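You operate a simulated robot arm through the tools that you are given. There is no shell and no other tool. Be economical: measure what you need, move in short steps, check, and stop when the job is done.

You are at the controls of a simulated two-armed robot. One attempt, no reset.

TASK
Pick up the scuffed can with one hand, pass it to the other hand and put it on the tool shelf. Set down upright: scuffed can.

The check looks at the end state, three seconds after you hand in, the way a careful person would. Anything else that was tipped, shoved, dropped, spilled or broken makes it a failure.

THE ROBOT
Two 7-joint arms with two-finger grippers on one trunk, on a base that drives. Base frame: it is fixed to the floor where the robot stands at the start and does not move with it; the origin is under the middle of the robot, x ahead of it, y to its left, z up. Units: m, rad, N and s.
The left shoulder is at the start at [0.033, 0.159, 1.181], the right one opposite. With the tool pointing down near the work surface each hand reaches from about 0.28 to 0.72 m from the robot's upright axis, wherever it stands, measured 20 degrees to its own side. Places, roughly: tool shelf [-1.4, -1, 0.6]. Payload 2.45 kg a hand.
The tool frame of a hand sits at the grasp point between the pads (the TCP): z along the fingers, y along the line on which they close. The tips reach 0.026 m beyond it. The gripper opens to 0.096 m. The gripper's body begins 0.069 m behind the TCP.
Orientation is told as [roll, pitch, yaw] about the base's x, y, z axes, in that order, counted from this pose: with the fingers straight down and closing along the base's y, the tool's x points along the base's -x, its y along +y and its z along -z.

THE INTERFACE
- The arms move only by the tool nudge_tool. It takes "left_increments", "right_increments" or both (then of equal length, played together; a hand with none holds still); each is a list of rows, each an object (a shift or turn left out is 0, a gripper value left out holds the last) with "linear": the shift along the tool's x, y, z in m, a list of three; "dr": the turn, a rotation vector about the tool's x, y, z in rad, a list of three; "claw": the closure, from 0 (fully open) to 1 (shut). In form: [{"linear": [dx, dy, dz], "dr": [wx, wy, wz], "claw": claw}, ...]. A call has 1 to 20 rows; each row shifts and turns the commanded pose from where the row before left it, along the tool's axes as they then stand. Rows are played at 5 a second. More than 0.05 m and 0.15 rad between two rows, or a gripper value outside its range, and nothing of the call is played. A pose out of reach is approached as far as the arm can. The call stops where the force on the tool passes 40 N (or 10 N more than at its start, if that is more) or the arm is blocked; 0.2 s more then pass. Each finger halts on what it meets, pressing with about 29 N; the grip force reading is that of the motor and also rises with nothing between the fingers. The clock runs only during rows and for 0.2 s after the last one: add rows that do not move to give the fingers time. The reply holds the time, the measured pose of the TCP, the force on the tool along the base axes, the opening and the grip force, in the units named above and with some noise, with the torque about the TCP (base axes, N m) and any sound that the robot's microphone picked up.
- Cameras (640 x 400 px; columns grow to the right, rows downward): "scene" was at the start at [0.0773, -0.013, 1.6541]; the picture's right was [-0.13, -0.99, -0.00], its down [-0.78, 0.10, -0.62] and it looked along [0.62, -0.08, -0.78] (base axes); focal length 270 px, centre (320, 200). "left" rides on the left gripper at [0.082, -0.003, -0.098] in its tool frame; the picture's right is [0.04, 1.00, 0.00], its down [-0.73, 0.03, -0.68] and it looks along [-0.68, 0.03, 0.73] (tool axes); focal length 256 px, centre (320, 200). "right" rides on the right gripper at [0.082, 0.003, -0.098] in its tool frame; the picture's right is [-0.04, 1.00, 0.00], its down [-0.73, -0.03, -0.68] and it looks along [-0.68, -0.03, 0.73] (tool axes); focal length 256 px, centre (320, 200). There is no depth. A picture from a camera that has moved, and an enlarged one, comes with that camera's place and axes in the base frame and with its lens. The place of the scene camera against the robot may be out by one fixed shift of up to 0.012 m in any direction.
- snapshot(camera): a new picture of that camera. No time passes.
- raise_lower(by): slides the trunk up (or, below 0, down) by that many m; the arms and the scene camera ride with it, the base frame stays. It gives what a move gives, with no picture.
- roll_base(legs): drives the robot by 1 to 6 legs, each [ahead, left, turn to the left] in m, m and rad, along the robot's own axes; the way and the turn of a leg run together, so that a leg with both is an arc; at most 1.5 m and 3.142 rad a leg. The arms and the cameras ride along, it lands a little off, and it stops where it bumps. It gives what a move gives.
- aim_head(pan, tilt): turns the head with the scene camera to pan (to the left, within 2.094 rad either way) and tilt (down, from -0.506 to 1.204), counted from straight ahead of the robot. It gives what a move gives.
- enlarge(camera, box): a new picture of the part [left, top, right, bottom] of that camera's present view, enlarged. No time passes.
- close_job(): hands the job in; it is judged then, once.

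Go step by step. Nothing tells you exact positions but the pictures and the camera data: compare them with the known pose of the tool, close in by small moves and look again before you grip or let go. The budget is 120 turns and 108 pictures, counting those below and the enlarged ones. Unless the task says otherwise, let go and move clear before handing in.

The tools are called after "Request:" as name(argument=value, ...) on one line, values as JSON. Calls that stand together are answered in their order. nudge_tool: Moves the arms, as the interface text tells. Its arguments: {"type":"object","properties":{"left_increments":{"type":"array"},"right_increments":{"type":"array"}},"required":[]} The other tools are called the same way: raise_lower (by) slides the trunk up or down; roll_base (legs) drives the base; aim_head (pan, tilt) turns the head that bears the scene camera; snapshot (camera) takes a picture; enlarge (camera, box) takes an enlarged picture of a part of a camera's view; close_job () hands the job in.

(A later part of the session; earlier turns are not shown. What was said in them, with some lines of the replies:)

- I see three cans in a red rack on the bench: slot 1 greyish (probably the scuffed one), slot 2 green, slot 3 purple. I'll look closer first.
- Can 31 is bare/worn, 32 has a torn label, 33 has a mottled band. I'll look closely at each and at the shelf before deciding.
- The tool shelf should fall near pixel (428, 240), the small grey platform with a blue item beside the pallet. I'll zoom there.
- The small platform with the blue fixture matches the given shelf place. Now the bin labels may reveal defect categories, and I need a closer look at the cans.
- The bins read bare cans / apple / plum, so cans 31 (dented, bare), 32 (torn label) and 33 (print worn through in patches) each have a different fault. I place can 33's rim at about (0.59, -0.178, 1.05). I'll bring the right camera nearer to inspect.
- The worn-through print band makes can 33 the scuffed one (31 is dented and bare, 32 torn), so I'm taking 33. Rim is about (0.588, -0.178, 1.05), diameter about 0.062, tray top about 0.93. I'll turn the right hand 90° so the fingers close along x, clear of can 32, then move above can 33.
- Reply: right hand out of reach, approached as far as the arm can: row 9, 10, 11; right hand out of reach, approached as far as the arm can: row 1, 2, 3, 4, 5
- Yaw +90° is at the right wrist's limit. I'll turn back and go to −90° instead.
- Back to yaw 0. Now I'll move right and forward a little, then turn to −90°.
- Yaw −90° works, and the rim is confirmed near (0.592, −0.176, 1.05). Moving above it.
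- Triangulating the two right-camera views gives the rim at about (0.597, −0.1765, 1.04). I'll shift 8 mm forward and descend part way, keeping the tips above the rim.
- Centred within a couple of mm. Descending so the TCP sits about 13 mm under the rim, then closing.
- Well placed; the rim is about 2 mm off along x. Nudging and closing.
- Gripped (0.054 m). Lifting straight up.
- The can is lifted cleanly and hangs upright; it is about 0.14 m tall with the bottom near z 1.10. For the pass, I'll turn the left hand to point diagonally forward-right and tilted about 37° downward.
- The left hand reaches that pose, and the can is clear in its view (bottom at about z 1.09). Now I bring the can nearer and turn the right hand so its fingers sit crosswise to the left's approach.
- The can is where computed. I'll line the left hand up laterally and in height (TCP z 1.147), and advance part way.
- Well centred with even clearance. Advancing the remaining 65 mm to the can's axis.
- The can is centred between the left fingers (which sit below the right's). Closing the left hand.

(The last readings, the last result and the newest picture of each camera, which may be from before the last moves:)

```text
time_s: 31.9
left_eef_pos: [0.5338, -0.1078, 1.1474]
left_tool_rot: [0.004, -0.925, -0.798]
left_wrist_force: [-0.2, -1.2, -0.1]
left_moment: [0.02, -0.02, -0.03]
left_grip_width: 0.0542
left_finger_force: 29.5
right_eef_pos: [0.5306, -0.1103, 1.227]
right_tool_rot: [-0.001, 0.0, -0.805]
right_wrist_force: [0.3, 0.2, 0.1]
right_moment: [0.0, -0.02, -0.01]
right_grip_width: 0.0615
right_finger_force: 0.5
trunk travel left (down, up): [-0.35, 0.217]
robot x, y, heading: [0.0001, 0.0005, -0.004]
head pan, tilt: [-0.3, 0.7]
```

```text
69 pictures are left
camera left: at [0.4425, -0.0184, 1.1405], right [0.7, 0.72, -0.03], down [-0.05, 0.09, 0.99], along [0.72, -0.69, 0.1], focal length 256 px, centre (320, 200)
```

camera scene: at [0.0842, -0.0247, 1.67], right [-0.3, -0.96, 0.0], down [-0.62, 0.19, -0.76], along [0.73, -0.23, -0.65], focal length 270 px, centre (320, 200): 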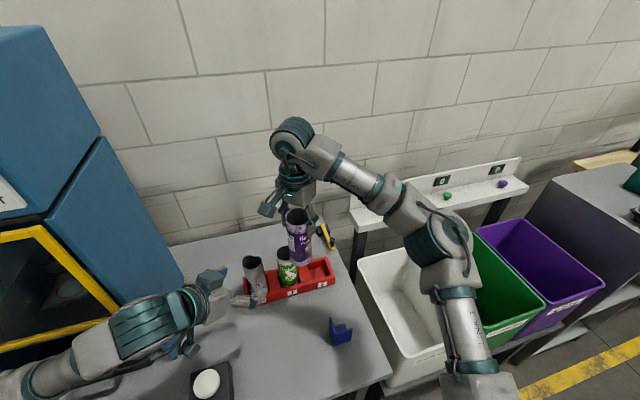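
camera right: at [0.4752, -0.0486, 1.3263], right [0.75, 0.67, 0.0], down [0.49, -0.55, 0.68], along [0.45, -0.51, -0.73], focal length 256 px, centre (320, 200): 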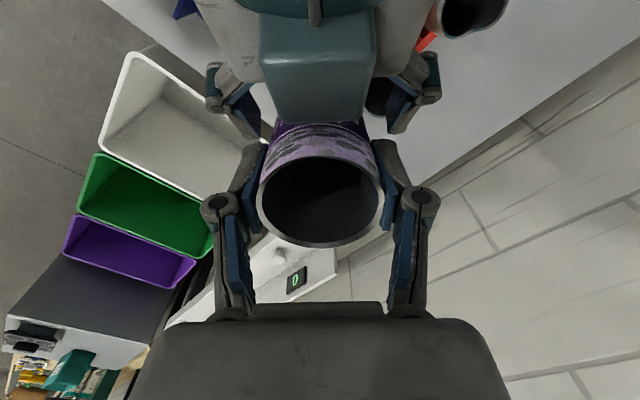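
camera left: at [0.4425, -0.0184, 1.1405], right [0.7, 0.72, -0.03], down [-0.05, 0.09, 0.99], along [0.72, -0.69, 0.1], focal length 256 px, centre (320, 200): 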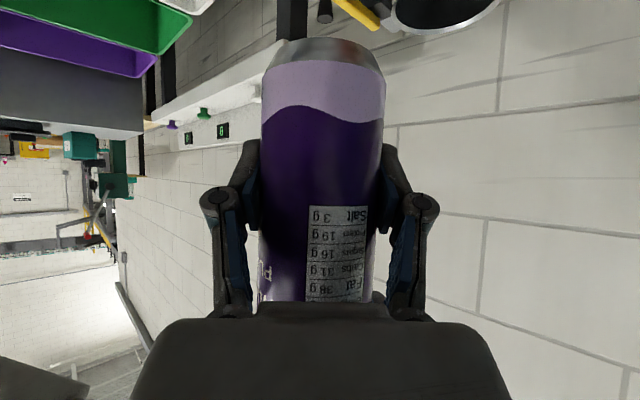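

The left hand has the can (0.054 m, 29 N) and the right has already relaxed. Opening the right fully, then lifting it straight off.

Request:
nudge_tool(right_increments=[{"claw": 0.2}, {"claw": 0.0}, {"claw": 0.0}, {"linear": [0, 0, -0.02]}, {"linear": [0, 0, -0.03]}, {"linear": [0, 0, -0.03]}, {"linear": [0, 0, 0]}])

Request:
snapshot(camera="right")

Request:
snapshot(camera="scene")

```text
time_s: 33.5
left_eef_pos: [0.5333, -0.108, 1.1475]
left_tool_rot: [0.002, -0.924, -0.798]
left_wrist_force: [0.5, 0.9, -0.1]
left_moment: [0.02, -0.03, -0.01]
left_grip_width: 0.0541
left_finger_force: 28.9
right_eef_pos: [0.5312, -0.1097, 1.3091]
right_tool_rot: [0.0, -0.002, -0.803]
right_wrist_force: [0.2, 0.3, 0.1]
right_moment: [0.0, 0.01, 0.02]
right_grip_width: 0.0961
right_finger_force: 0.1
trunk travel left (down, up): [-0.35, 0.217]
robot x, y, heading: [0.0026, -0.0019, -0.003]
head pan, tilt: [-0.3, 0.7]
```

```text
68 pictures are left
camera right: at [0.4762, -0.0484, 1.4081], right [0.75, 0.67, 0.0], down [0.49, -0.55, 0.68], along [0.45, -0.51, -0.73], focal length 256 px, centre (320, 200)
```

right: 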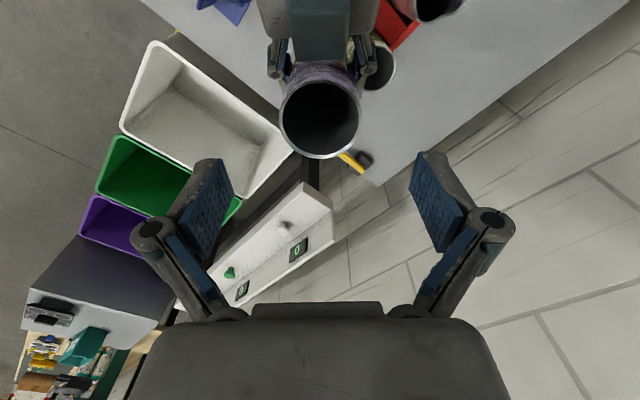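

```text
67 pictures are left
camera scene: at [0.085, -0.0255, 1.6698], right [-0.3, -0.96, 0.0], down [-0.62, 0.19, -0.76], along [0.73, -0.23, -0.65], focal length 270 px, centre (320, 200)
```

scene: 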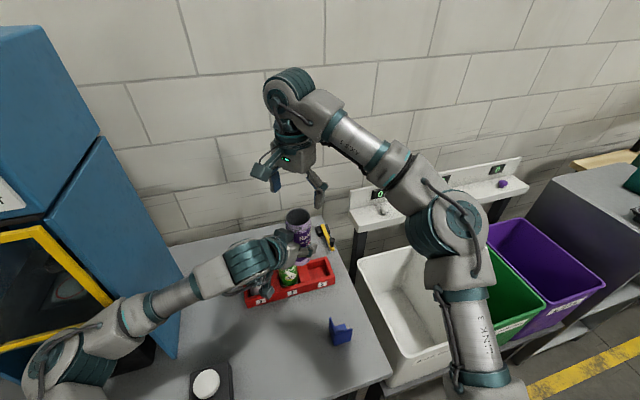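

The pass is done; the left hand alone holds the can upright. I'll raise the trunk to clear the other cans, then draw both hands in before driving.

Request:
raise_lower(by=0.1)

Request:
nudge_tool(right_increments=[{"linear": [-0.0077, -0.0376, 0]}, {"linear": [-0.0077, -0.0376, 0]}, {"linear": [-0.0077, -0.0376, 0]}, {"linear": [-0.0077, -0.0376, 0]}, {"linear": [-0.0077, -0.0376, 0]}, {"linear": [-0.0077, -0.0376, 0]}, {"linear": [0, 0, 0]}])

Request:
nudge_tool(left_increments=[{"linear": [0.0195, -0.0047, -0.0259]}, {"linear": [0.0195, -0.0047, -0.0259]}, {"linear": [0.0195, -0.0047, -0.0259]}, {"linear": [0.0195, -0.0047, -0.0259]}, {"linear": [0.0195, -0.0047, -0.0259]}, {"linear": [0, 0, 0]}])

Request:
snapshot(camera="scene")

Request:
aim_head(pan=-2.09, tilt=0.75)

Request:
snapshot(camera="scene")

Request:
aim_head(pan=2.09, tilt=0.75)

Request:
snapshot(camera="scene")

```text
time_s: 34.8
left_eef_pos: [0.5323, -0.109, 1.2447]
left_tool_rot: [-0.001, -0.923, -0.797]
left_wrist_force: [-0.3, 0.1, -0.4]
left_moment: [-0.01, 0.02, 0.0]
left_grip_width: 0.054
left_finger_force: 29.2
right_eef_pos: [0.5316, -0.1099, 1.4081]
right_tool_rot: [0.0, -0.002, -0.804]
right_wrist_force: [0.9, 0.0, 0.2]
right_moment: [-0.04, -0.02, 0.02]
right_grip_width: 0.0962
right_finger_force: 0.0
trunk travel left (down, up): [-0.45, 0.117]
robot x, y, heading: [0.0029, -0.0006, -0.001]
head pan, tilt: [-0.3, 0.7]
```

```text
time_s: 36.4
left_eef_pos: [0.533, -0.1112, 1.2457]
left_tool_rot: [0.004, -0.923, -0.8]
left_wrist_force: [0.3, 0.4, 0.2]
left_moment: [0.02, -0.01, 0.03]
left_grip_width: 0.0541
left_finger_force: 29.1
right_eef_pos: [0.4004, -0.3034, 1.4075]
right_tool_rot: [0.001, 0.0, -0.805]
right_wrist_force: [0.6, 0.1, 0.2]
right_moment: [0.01, 0.01, -0.03]
right_grip_width: 0.0962
right_finger_force: 0.0
trunk travel left (down, up): [-0.45, 0.117]
robot x, y, heading: [-0.0032, -0.0005, 0.001]
head pan, tilt: [-0.3, 0.7]
```

```text
time_s: 37.8
left_eef_pos: [0.4023, -0.01, 1.2482]
left_tool_rot: [0.002, -0.924, -0.799]
left_wrist_force: [-1.0, -0.8, -0.1]
left_moment: [-0.04, 0.03, 0.01]
left_grip_width: 0.0542
left_finger_force: 29.3
right_eef_pos: [0.3996, -0.3024, 1.4089]
right_tool_rot: [0.0, 0.001, -0.802]
right_wrist_force: [-0.1, -0.4, 0.0]
right_moment: [0.04, 0.02, 0.0]
right_grip_width: 0.096
right_finger_force: 0.0
trunk travel left (down, up): [-0.45, 0.117]
robot x, y, heading: [-0.003, 0.0, 0.005]
head pan, tilt: [-0.3, 0.7]
```

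```text
66 pictures are left
camera scene: at [0.0618, -0.0267, 1.7698], right [-0.3, -0.96, 0.0], down [-0.62, 0.19, -0.76], along [0.73, -0.23, -0.65], focal length 270 px, centre (320, 200)
```

scene: 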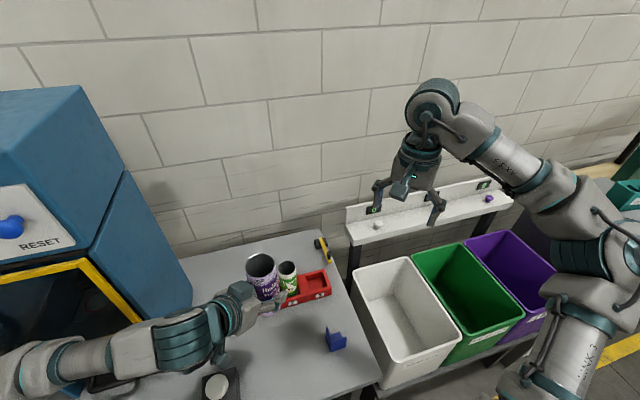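

```text
time_s: 39.6
left_eef_pos: [0.4008, -0.0092, 1.2469]
left_tool_rot: [0.001, -0.926, -0.8]
left_wrist_force: [-0.3, -0.2, 0.0]
left_moment: [-0.03, -0.01, 0.03]
left_grip_width: 0.054
left_finger_force: 28.8
right_eef_pos: [0.3991, -0.302, 1.4069]
right_tool_rot: [0.0, -0.002, -0.802]
right_wrist_force: [0.2, 0.0, 0.7]
right_moment: [0.02, 0.04, 0.02]
right_grip_width: 0.0958
right_finger_force: 0.2
trunk travel left (down, up): [-0.45, 0.117]
robot x, y, heading: [0.0025, 0.0016, -0.001]
head pan, tilt: [-2.089, 0.75]
```

```text
65 pictures are left
camera scene: at [-0.061, -0.0744, 1.766], right [-0.87, 0.49, 0.0], down [0.34, 0.59, -0.73], along [-0.36, -0.63, -0.68], focal length 270 px, centre (320, 200)
```

scene: 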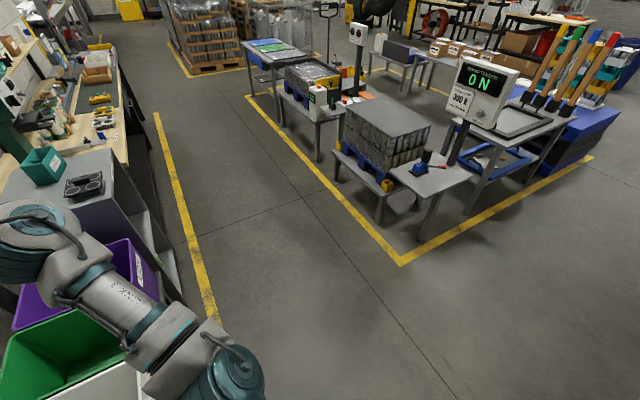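

```text
time_s: 43.0
left_eef_pos: [0.402, -0.0098, 1.2464]
left_tool_rot: [0.005, -0.925, -0.802]
left_wrist_force: [0.6, 1.1, -0.3]
left_moment: [-0.01, 0.01, -0.02]
left_grip_width: 0.0539
left_finger_force: 28.3
right_eef_pos: [0.3989, -0.3034, 1.4076]
right_tool_rot: [0.003, -0.002, -0.802]
right_wrist_force: [-0.5, -0.6, -0.6]
right_moment: [-0.02, 0.01, 0.0]
right_grip_width: 0.0958
right_finger_force: 0.1
trunk travel left (down, up): [-0.45, 0.117]
robot x, y, heading: [-0.0024, 0.0036, 0.005]
head pan, tilt: [2.089, 0.75]
```

```text
64 pictures are left
camera scene: at [-0.061, 0.0699, 1.7661], right [0.87, 0.5, 0.0], down [0.34, -0.59, -0.73], along [-0.36, 0.64, -0.68], focal length 270 px, centre (320, 200)
```

scene: 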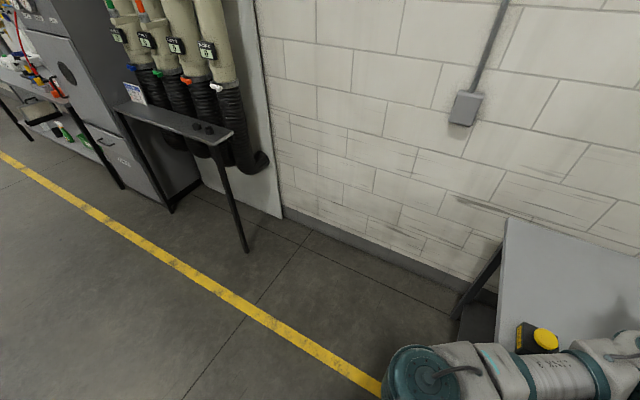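

Floor behind and to the right is clear. The shelf top spans roughly x −1.71…−1.25, y −1.20…−0.83 with the blue fixture near (−1.48, −1.07), so I'll aim for the free near corner around (−1.36, −0.92). First back off and turn to face −y.

Request:
roll_base(legs=[[-0.6, 0, 0], [0, 0, -1.571], [0, -0.74, 0]])

Request:
aim_head(pan=0.0, tilt=0.8)

Request:
snapshot(camera="scene")

```text
time_s: 53.9
left_eef_pos: [-1.3519, -0.359, 1.2484]
left_tool_rot: [-0.005, -0.93, -2.422]
left_wrist_force: [0.3, -0.5, -0.7]
left_moment: [0.02, 0.05, 0.0]
left_grip_width: 0.0538
left_finger_force: 29.1
right_eef_pos: [-1.6432, -0.3395, 1.4109]
right_tool_rot: [-0.004, -0.007, -2.431]
right_wrist_force: [0.2, 0.6, 0.9]
right_moment: [-0.01, 0.01, -0.02]
right_grip_width: 0.0962
right_finger_force: 0.0
trunk travel left (down, up): [-0.45, 0.117]
robot x, y, heading: [-1.3242, 0.0418, -1.625]
head pan, tilt: [2.089, 0.75]
```

```text
time_s: 55.9
left_eef_pos: [-1.3446, -0.3577, 1.2495]
left_tool_rot: [-0.009, -0.934, -2.42]
left_wrist_force: [0.1, -0.5, -0.3]
left_moment: [0.05, 0.03, -0.03]
left_grip_width: 0.054
left_finger_force: 29.3
right_eef_pos: [-1.6339, -0.3384, 1.4125]
right_tool_rot: [-0.006, -0.013, -2.429]
right_wrist_force: [-0.3, 0.2, 0.0]
right_moment: [0.0, 0.03, -0.03]
right_grip_width: 0.0961
right_finger_force: 0.1
trunk travel left (down, up): [-0.45, 0.117]
robot x, y, heading: [-1.3253, 0.0395, -1.631]
head pan, tilt: [0.0, 0.799]
```

```text
63 pictures are left
camera scene: at [-1.3343, -0.0298, 1.7617], right [-1.0, 0.06, 0.0], down [0.04, 0.72, -0.69], along [-0.04, -0.69, -0.72], focal length 270 px, centre (320, 200)
```

scene: 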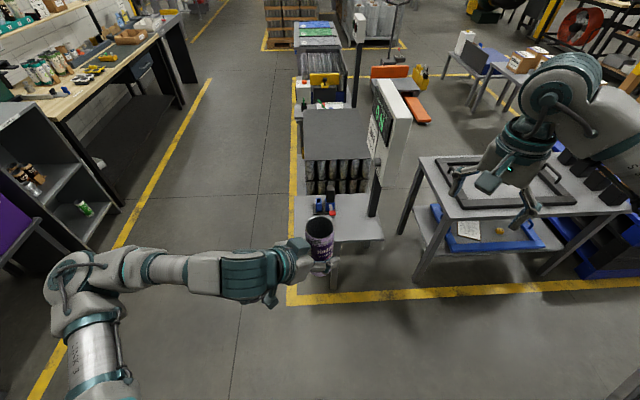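

Now facing the shelf; near edge y≈−0.84, left edge x≈−1.25, display post on the right side near x≈−1.68. I'll pull the right hand back, drive 0.36 m forward, then lower the trunk while the can is still outside the shelf edge.

Request:
nudge_tool(right_increments=[{"linear": [0.028, -0.0193, -0.01]}, {"linear": [0.028, -0.0193, -0.01]}, {"linear": [0.028, -0.0193, -0.01]}, {"linear": [0, 0, 0]}])

Request:
roll_base(legs=[[0.36, 0, 0.04]])

Request:
snapshot(camera="scene")

```text
time_s: 56.9
left_eef_pos: [-1.3455, -0.3576, 1.2479]
left_tool_rot: [-0.009, -0.933, -2.418]
left_wrist_force: [0.9, 0.1, 0.3]
left_moment: [0.0, -0.01, 0.0]
left_grip_width: 0.0538
left_finger_force: 28.8
right_eef_pos: [-1.6082, -0.2402, 1.4433]
right_tool_rot: [-0.004, -0.013, -2.429]
right_wrist_force: [-0.2, -0.6, -0.6]
right_moment: [0.0, 0.02, 0.01]
right_grip_width: 0.0964
right_finger_force: 0.1
trunk travel left (down, up): [-0.45, 0.117]
robot x, y, heading: [-1.3265, 0.0453, -1.628]
head pan, tilt: [0.0, 0.799]
```

```text
time_s: 59.2
left_eef_pos: [-1.3598, -0.7158, 1.2496]
left_tool_rot: [0.006, -0.93, -2.395]
left_wrist_force: [-0.6, 0.0, 0.1]
left_moment: [-0.04, -0.04, 0.03]
left_grip_width: 0.0538
left_finger_force: 28.9
right_eef_pos: [-1.6274, -0.6084, 1.4407]
right_tool_rot: [0.003, -0.005, -2.393]
right_wrist_force: [0.4, 0.2, 0.1]
right_moment: [0.0, 0.02, -0.04]
right_grip_width: 0.096
right_finger_force: 0.1
trunk travel left (down, up): [-0.45, 0.117]
robot x, y, heading: [-1.3425, -0.3183, -1.593]
head pan, tilt: [0.0, 0.799]
```

```text
62 pictures are left
camera scene: at [-1.3601, -0.3862, 1.7619], right [-1.0, 0.02, 0.0], down [0.02, 0.72, -0.7], along [-0.01, -0.7, -0.72], focal length 270 px, centre (320, 200)
```

scene: 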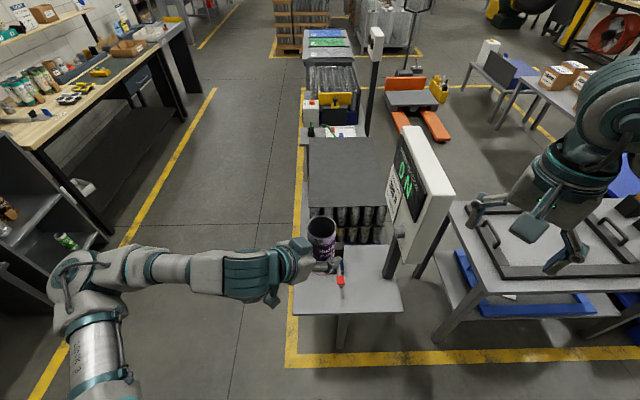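

The can is at (−1.36, −0.716), just outside the shelf edge, and the right arm is clear of the display and the scale table. Lowering 0.40 m.

Request:
raise_lower(by=-0.4)

Request:
snapshot(camera="scene")

Request:
snapshot(camera="left")

Request:
snapshot(camera="right")

```text
time_s: 63.0
left_eef_pos: [-1.3554, -0.7481, 0.7587]
left_tool_rot: [-0.25, -0.73, -2.203]
left_wrist_force: [0.0, -0.1, 0.0]
left_moment: [-0.01, 0.03, 0.04]
left_grip_width: 0.0538
left_finger_force: 29.0
right_eef_pos: [-1.6244, -0.7155, 0.941]
right_tool_rot: [-0.248, 0.23, -2.421]
right_wrist_force: [0.2, 0.9, 0.0]
right_moment: [-0.02, -0.01, 0.03]
right_grip_width: 0.096
right_finger_force: 0.0
trunk travel left (down, up): [-0.05, 0.517]
robot x, y, heading: [-1.3454, -0.3223, -1.593]
head pan, tilt: [0.0, 0.799]
```

```text
61 pictures are left
camera scene: at [-1.3614, -0.6787, 1.3224], right [-1.0, 0.02, 0.0], down [0.02, 0.72, -0.69], along [-0.01, -0.69, -0.72], focal length 270 px, centre (320, 200)
```

scene: 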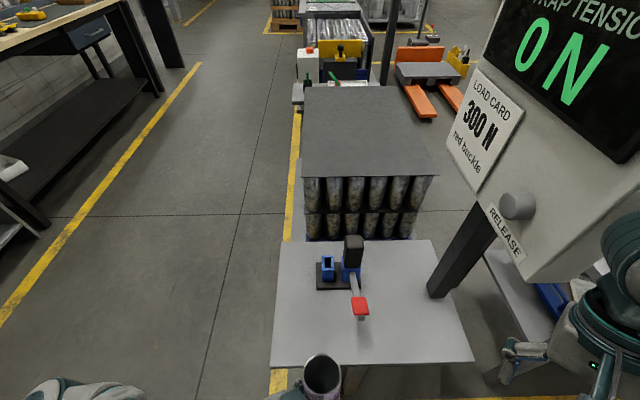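

```text
60 pictures are left
camera left: at [-1.2641, -0.6591, 0.776], right [0.7, -0.68, -0.21], down [0.09, -0.21, 0.97], along [-0.71, -0.7, -0.08], focal length 256 px, centre (320, 200)
```

left: 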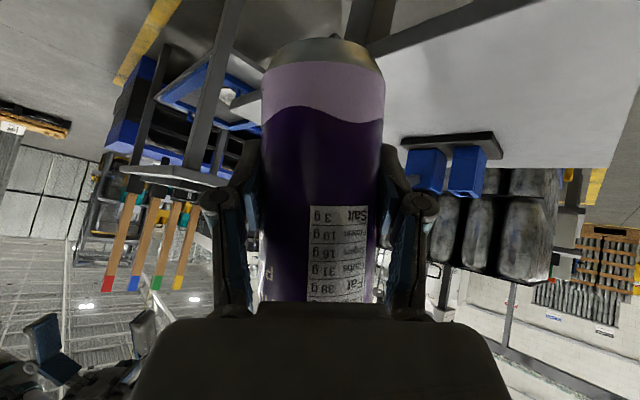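

```text
59 pictures are left
camera right: at [-1.5646, -0.6978, 1.0513], right [0.65, -0.72, -0.25], down [-0.56, -0.68, 0.48], along [-0.51, -0.17, -0.84], focal length 256 px, centre (320, 200)
```

right: 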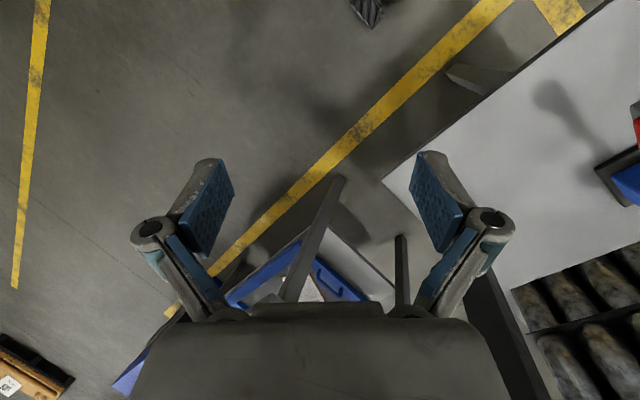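

Lowering also leaned the torso forward, tipping the can about 0.255 rad about the robot's left axis; it's still held firmly. I'll turn the left hand upright again (rotation −0.255 about world x) before going over the shelf.

Request:
nudge_tool(left_increments=[{"dr": [-0.0374, -0.0582, 0.0493]}, {"dr": [-0.0374, -0.0582, 0.0493]}, {"dr": [-0.0374, -0.0582, 0.0493]}, {"linear": [0, 0, 0]}, {"linear": [0, 0, 0]}])

Request:
snapshot(camera="scene")

Request:
snapshot(camera="left")

```text
time_s: 64.2
left_eef_pos: [-1.3725, -0.7747, 0.7621]
left_tool_rot: [-0.002, -0.921, -2.385]
left_wrist_force: [0.1, 0.4, 0.8]
left_moment: [-0.01, -0.01, 0.02]
left_grip_width: 0.0539
left_finger_force: 28.7
left hand out of reach, approached as far as the arm can: row 1, 2, 3
right_eef_pos: [-1.6253, -0.7165, 0.9403]
right_tool_rot: [-0.25, 0.232, -2.422]
right_wrist_force: [1.2, 0.2, 0.2]
right_moment: [-0.02, -0.02, -0.03]
right_grip_width: 0.0962
right_finger_force: 0.1
trunk travel left (down, up): [-0.05, 0.517]
robot x, y, heading: [-1.3427, -0.3201, -1.589]
head pan, tilt: [0.0, 0.799]
```

```text
58 pictures are left
camera scene: at [-1.3618, -0.6793, 1.322], right [-1.0, 0.02, 0.0], down [0.02, 0.72, -0.69], along [-0.01, -0.69, -0.72], focal length 270 px, centre (320, 200)
```

scene: 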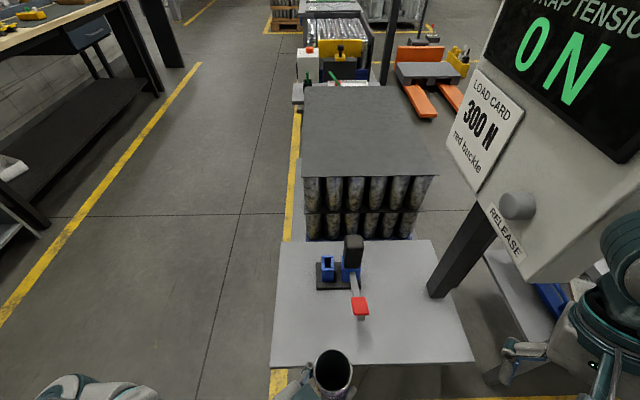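

```text
57 pictures are left
camera left: at [-1.2806, -0.6856, 0.7557], right [0.7, -0.71, -0.03], down [0.09, 0.04, 0.99], along [-0.71, -0.7, 0.1], focal length 256 px, centre (320, 200)
```

left: 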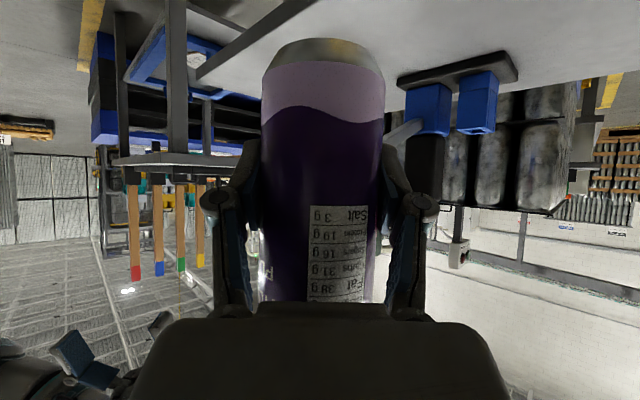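

The can is upright again. Now moving it over the near-left corner of the shelf toward (−1.315, −0.905), keeping height.

Request:
nudge_tool(left_increments=[{"linear": [-0.0072, 0.0335, 0.0095]}, {"linear": [-0.0072, 0.0335, 0.0095]}, {"linear": [-0.0072, 0.0335, 0.0095]}, {"linear": [-0.0072, 0.0335, 0.0095]}, {"linear": [0, 0, 0]}, {"linear": [0, 0, 0]}])

Request:
snapshot(camera="scene")

Request:
snapshot(camera="left")

```text
time_s: 65.6
left_eef_pos: [-1.3128, -0.9059, 0.7609]
left_tool_rot: [-0.003, -0.923, -2.386]
left_wrist_force: [0.5, 0.3, 0.0]
left_moment: [0.03, 0.02, 0.01]
left_grip_width: 0.0539
left_finger_force: 29.3
right_eef_pos: [-1.6256, -0.7167, 0.9397]
right_tool_rot: [-0.249, 0.23, -2.421]
right_wrist_force: [0.9, 0.0, -0.7]
right_moment: [0.02, 0.01, -0.02]
right_grip_width: 0.096
right_finger_force: 0.1
trunk travel left (down, up): [-0.05, 0.517]
robot x, y, heading: [-1.3461, -0.3169, -1.593]
head pan, tilt: [0.0, 0.799]
```

```text
56 pictures are left
camera scene: at [-1.3611, -0.6797, 1.3219], right [-1.0, 0.02, 0.0], down [0.02, 0.72, -0.69], along [-0.01, -0.69, -0.72], focal length 270 px, centre (320, 200)
```

scene: 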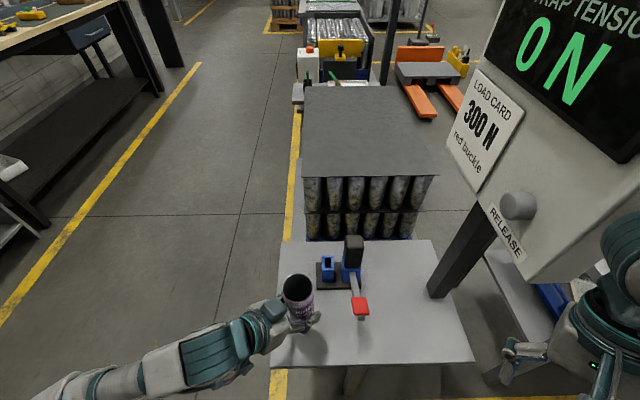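

```text
55 pictures are left
camera left: at [-1.2229, -0.8158, 0.7554], right [0.7, -0.71, -0.03], down [0.09, 0.04, 0.99], along [-0.71, -0.7, 0.1], focal length 256 px, centre (320, 200)
```

left: 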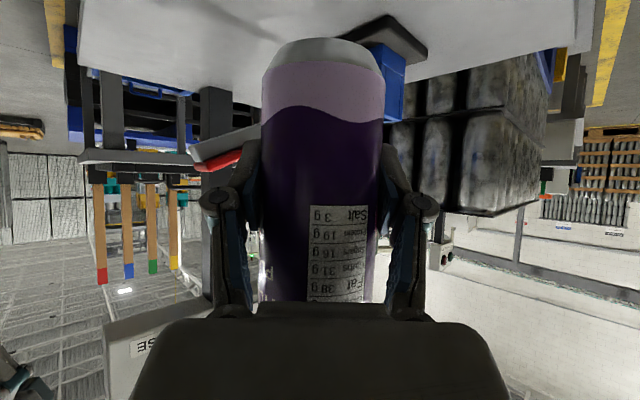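

The can hangs over clear shelf; shelf top estimated at z≈0.62, can bottom ≈0.708. Descending 0.065, then checking.

Request:
nudge_tool(left_increments=[{"linear": [0.0173, 0, 0.0131]}, {"linear": [0.0173, 0, 0.0131]}, {"linear": [0.0173, 0, 0.0131]}, {"linear": [0, 0, 0]}])

Request:
snapshot(camera="left")

Request:
enlarge(camera="scene", box=[230, 230, 422, 380])

Request:
snapshot(camera="right")

```text
time_s: 66.6
left_eef_pos: [-1.3157, -0.9051, 0.6972]
left_tool_rot: [-0.002, -0.923, -2.386]
left_wrist_force: [-0.5, -0.1, 0.9]
left_moment: [-0.01, 0.02, 0.0]
left_grip_width: 0.0537
left_finger_force: 28.5
right_eef_pos: [-1.6248, -0.7164, 0.9405]
right_tool_rot: [-0.249, 0.232, -2.422]
right_wrist_force: [-0.3, 0.0, 0.1]
right_moment: [0.01, 0.02, 0.03]
right_grip_width: 0.0959
right_finger_force: 0.1
trunk travel left (down, up): [-0.05, 0.517]
robot x, y, heading: [-1.3445, -0.3177, -1.594]
head pan, tilt: [0.0, 0.799]
```

```text
54 pictures are left
camera left: at [-1.2236, -0.8155, 0.69], right [0.7, -0.71, -0.03], down [0.09, 0.04, 0.99], along [-0.71, -0.7, 0.1], focal length 256 px, centre (320, 200)
```

left: 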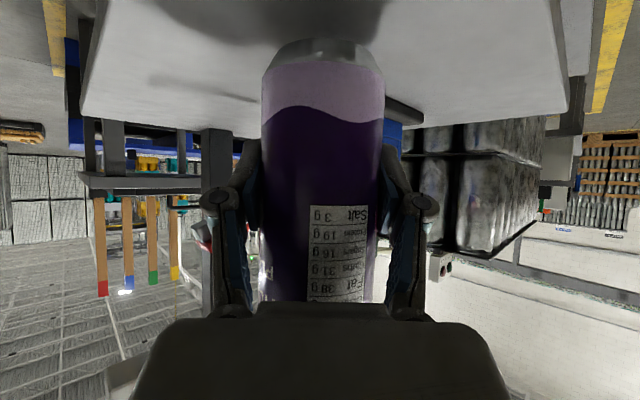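

```text
2.67 times, centred on (326, 305) of scene
camera zoom: at [-1.3612, -0.6792, 1.3221], right [-1.0, 0.02, 0.0], down [0.02, 0.72, -0.69], along [-0.01, -0.69, -0.72], focal length 720 px, centre (304, -80)
```

zoom: 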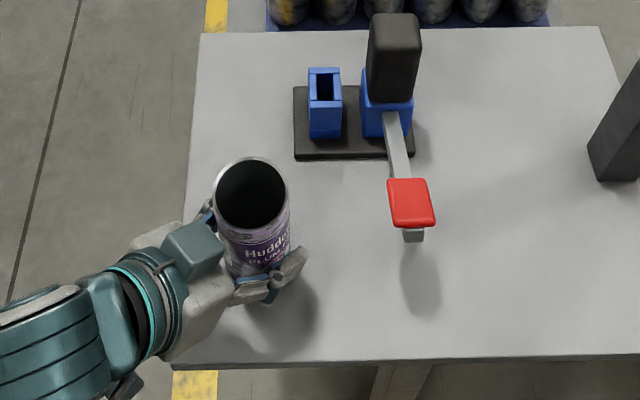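

```text
52 pictures are left
camera right: at [-1.5644, -0.6983, 1.0509], right [0.65, -0.72, -0.25], down [-0.56, -0.68, 0.48], along [-0.51, -0.17, -0.84], focal length 256 px, centre (320, 200)
```

right: 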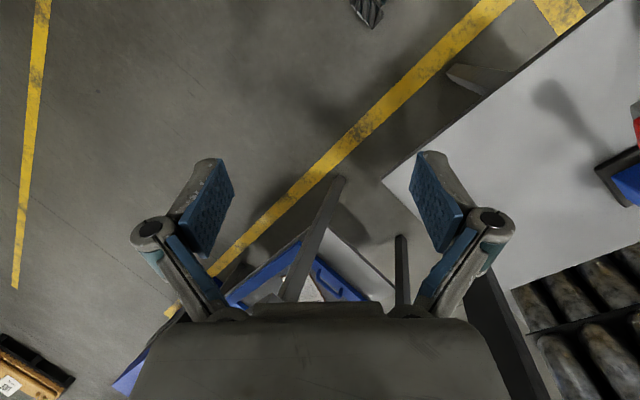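

Shelf top confirmed around 0.616, so roughly 25–30 mm remain. Going down gently, watching the wrist force.

Request:
nudge_tool(left_increments=[{"linear": [0.008, 0, 0.006]}, {"linear": [0.004, 0, 0.003]}, {"linear": [0, 0, 0]}])

Request:
enlarge(camera="left", box=[160, 0, 480, 200])

```text
time_s: 67.4
left_eef_pos: [-1.3138, -0.9054, 0.6802]
left_tool_rot: [-0.002, -0.92, -2.385]
left_wrist_force: [-0.6, -0.7, -0.5]
left_moment: [0.02, 0.01, 0.01]
left_grip_width: 0.0538
left_finger_force: 29.0
right_eef_pos: [-1.6256, -0.7152, 0.9409]
right_tool_rot: [-0.249, 0.232, -2.422]
right_wrist_force: [0.2, 0.8, 0.3]
right_moment: [0.02, 0.0, 0.01]
right_grip_width: 0.0962
right_finger_force: 0.1
trunk travel left (down, up): [-0.05, 0.517]
robot x, y, heading: [-1.3444, -0.3214, -1.591]
head pan, tilt: [0.0, 0.799]
```

```text
2.00 times, centred on (320, 100) of left
camera zoom: at [-1.2226, -0.8157, 0.6749], right [0.7, -0.71, -0.03], down [0.09, 0.04, 0.99], along [-0.71, -0.7, 0.1], focal length 512 px, centre (320, 400)
```

zoom: 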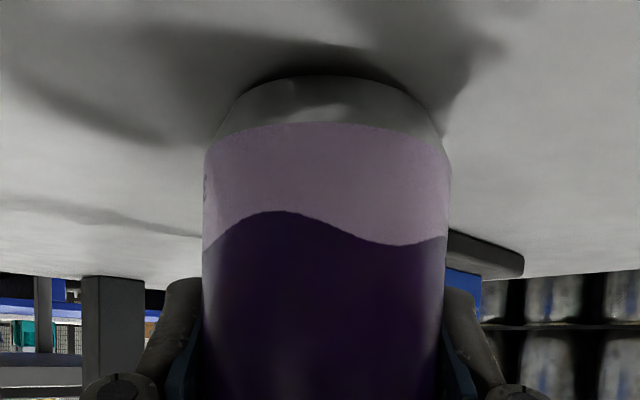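

The can bottom is only several mm above its contact shadow. Small 3–4 mm steps now.

Request:
nudge_tool(left_increments=[{"linear": [0.0032, 0, 0.0024]}, {"linear": [0, 0, 0]}])

Request:
enlarge(camera="left", box=[160, 0, 480, 200])

```text
time_s: 68.0
left_eef_pos: [-1.3137, -0.906, 0.679]
left_tool_rot: [-0.001, -0.924, -2.389]
left_wrist_force: [1.5, -1.0, 7.3]
left_moment: [0.12, 0.06, -0.01]
left_grip_width: 0.0536
left_finger_force: 29.3
right_eef_pos: [-1.626, -0.7153, 0.9394]
right_tool_rot: [-0.249, 0.23, -2.422]
right_wrist_force: [0.0, -0.8, -0.4]
right_moment: [0.0, 0.0, 0.05]
right_grip_width: 0.096
right_finger_force: 0.0
trunk travel left (down, up): [-0.05, 0.517]
robot x, y, heading: [-1.3431, -0.3177, -1.592]
head pan, tilt: [0.0, 0.799]
```

```text
2.00 times, centred on (320, 100) of left
camera zoom: at [-1.2229, -0.8158, 0.6723], right [0.7, -0.71, -0.03], down [0.09, 0.05, 0.99], along [-0.71, -0.7, 0.1], focal length 512 px, centre (320, 400)
```

zoom: 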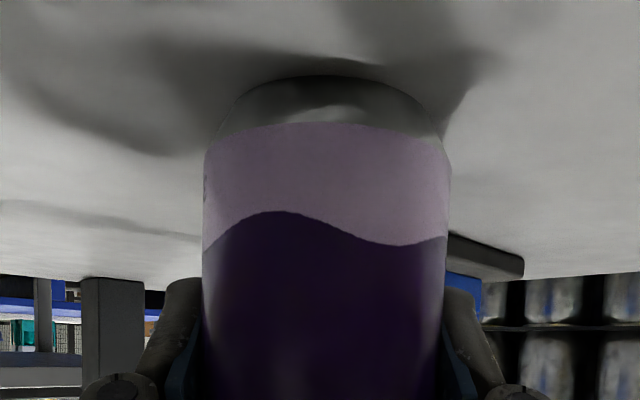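

Contact: 7 N upward on the wrist. Releasing slowly.

Request:
nudge_tool(left_increments=[{"claw": 0.4}, {"claw": 0.25}, {"claw": 0.0}, {"claw": 0.0}, {"claw": 0.0}])

Request:
snapshot(camera="left")

Request:
enlarge(camera="scene", box=[230, 230, 422, 380])

```text
time_s: 69.2
left_eef_pos: [-1.3138, -0.906, 0.6765]
left_tool_rot: [-0.003, -0.918, -2.385]
left_wrist_force: [-0.7, -0.6, -1.1]
left_moment: [-0.03, 0.0, 0.0]
left_grip_width: 0.0959
left_finger_force: 0.0
right_eef_pos: [-1.626, -0.7154, 0.9393]
right_tool_rot: [-0.248, 0.232, -2.42]
right_wrist_force: [0.0, -1.1, 0.1]
right_moment: [-0.01, 0.02, -0.01]
right_grip_width: 0.0959
right_finger_force: 0.0
trunk travel left (down, up): [-0.05, 0.517]
robot x, y, heading: [-1.3419, -0.3203, -1.591]
head pan, tilt: [0.0, 0.799]
```

```text
49 pictures are left
camera left: at [-1.223, -0.8157, 0.671], right [0.7, -0.71, -0.03], down [0.09, 0.04, 0.99], along [-0.71, -0.7, 0.1], focal length 256 px, centre (320, 200)
```

left: 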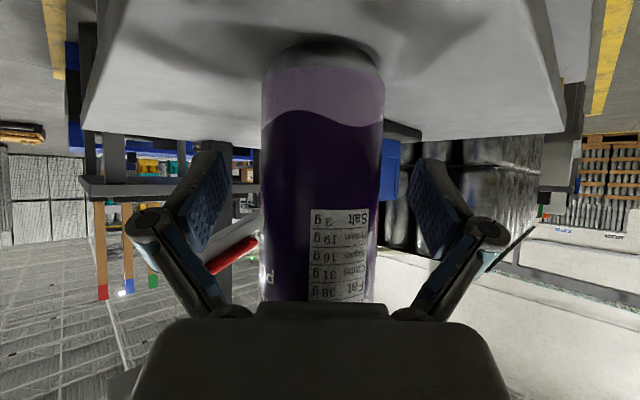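

```text
2.67 times, centred on (326, 305) of scene
camera zoom: at [-1.3612, -0.6795, 1.322], right [-1.0, 0.02, 0.0], down [0.02, 0.72, -0.69], along [-0.01, -0.69, -0.72], focal length 720 px, centre (304, -80)
```

zoom: 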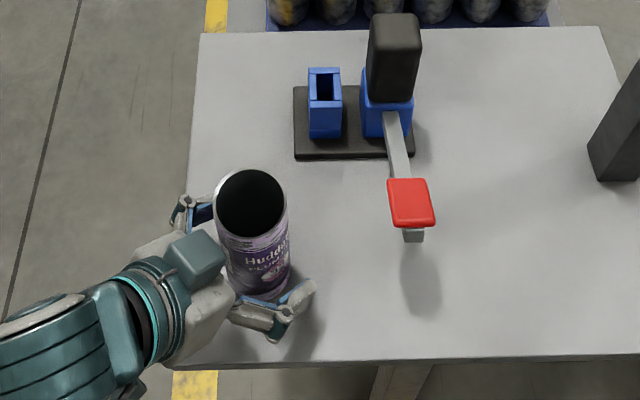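

The can stands upright, fingers fully open with even gaps. Backing the left hand straight out along its own axis.

Request:
nudge_tool(left_increments=[{"linear": [0, 0, -0.02]}, {"linear": [0, 0, -0.025]}, {"linear": [0, 0, -0.03]}, {"linear": [0, 0, -0.03]}, {"linear": [0, 0, -0.03]}, {"linear": [0, 0, 0]}, {"linear": [0, 0, 0]}])

Request:
snapshot(camera="left")

Request:
snapshot(camera="scene")

```text
time_s: 70.8
left_eef_pos: [-1.2363, -0.8304, 0.7584]
left_tool_rot: [-0.005, -0.922, -2.384]
left_wrist_force: [-0.1, 0.2, 0.6]
left_moment: [-0.03, 0.01, 0.0]
left_grip_width: 0.0957
left_finger_force: 0.1
right_eef_pos: [-1.6239, -0.7157, 0.9397]
right_tool_rot: [-0.251, 0.232, -2.422]
right_wrist_force: [-0.1, 0.0, 0.1]
right_moment: [-0.02, 0.01, 0.0]
right_grip_width: 0.0962
right_finger_force: 0.1
trunk travel left (down, up): [-0.05, 0.517]
robot x, y, heading: [-1.3438, -0.3246, -1.588]
head pan, tilt: [0.0, 0.799]
```

```text
47 pictures are left
camera left: at [-1.1438, -0.7414, 0.7524], right [0.7, -0.71, -0.03], down [0.09, 0.04, 0.99], along [-0.71, -0.7, 0.1], focal length 256 px, centre (320, 200)
```

left: 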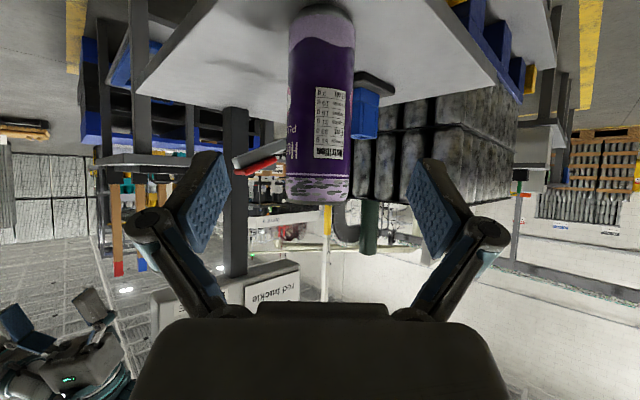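

```text
46 pictures are left
camera scene: at [-1.3603, -0.6787, 1.3222], right [-1.0, 0.02, 0.0], down [0.01, 0.72, -0.69], along [-0.01, -0.69, -0.72], focal length 270 px, centre (320, 200)
```

scene: 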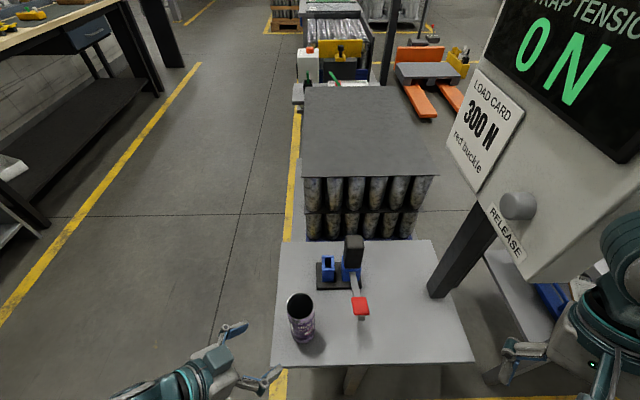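

The scuffed can stands upright alone on the shelf, clear of the fixture, and both hands are empty and clear. Handing in.

Request:
close_job()

```text
The job is handed in.
```

I picked up can 33 with the right hand, passed it to the left, and set it upright on the near-left corner of the tool shelf. Both hands are empty and clear, and I saw nothing else tipped or moved.

I took can 33 as the scuffed one because its print is worn through in patches. Can 31 is dented and bare, and can 32 has a torn label.
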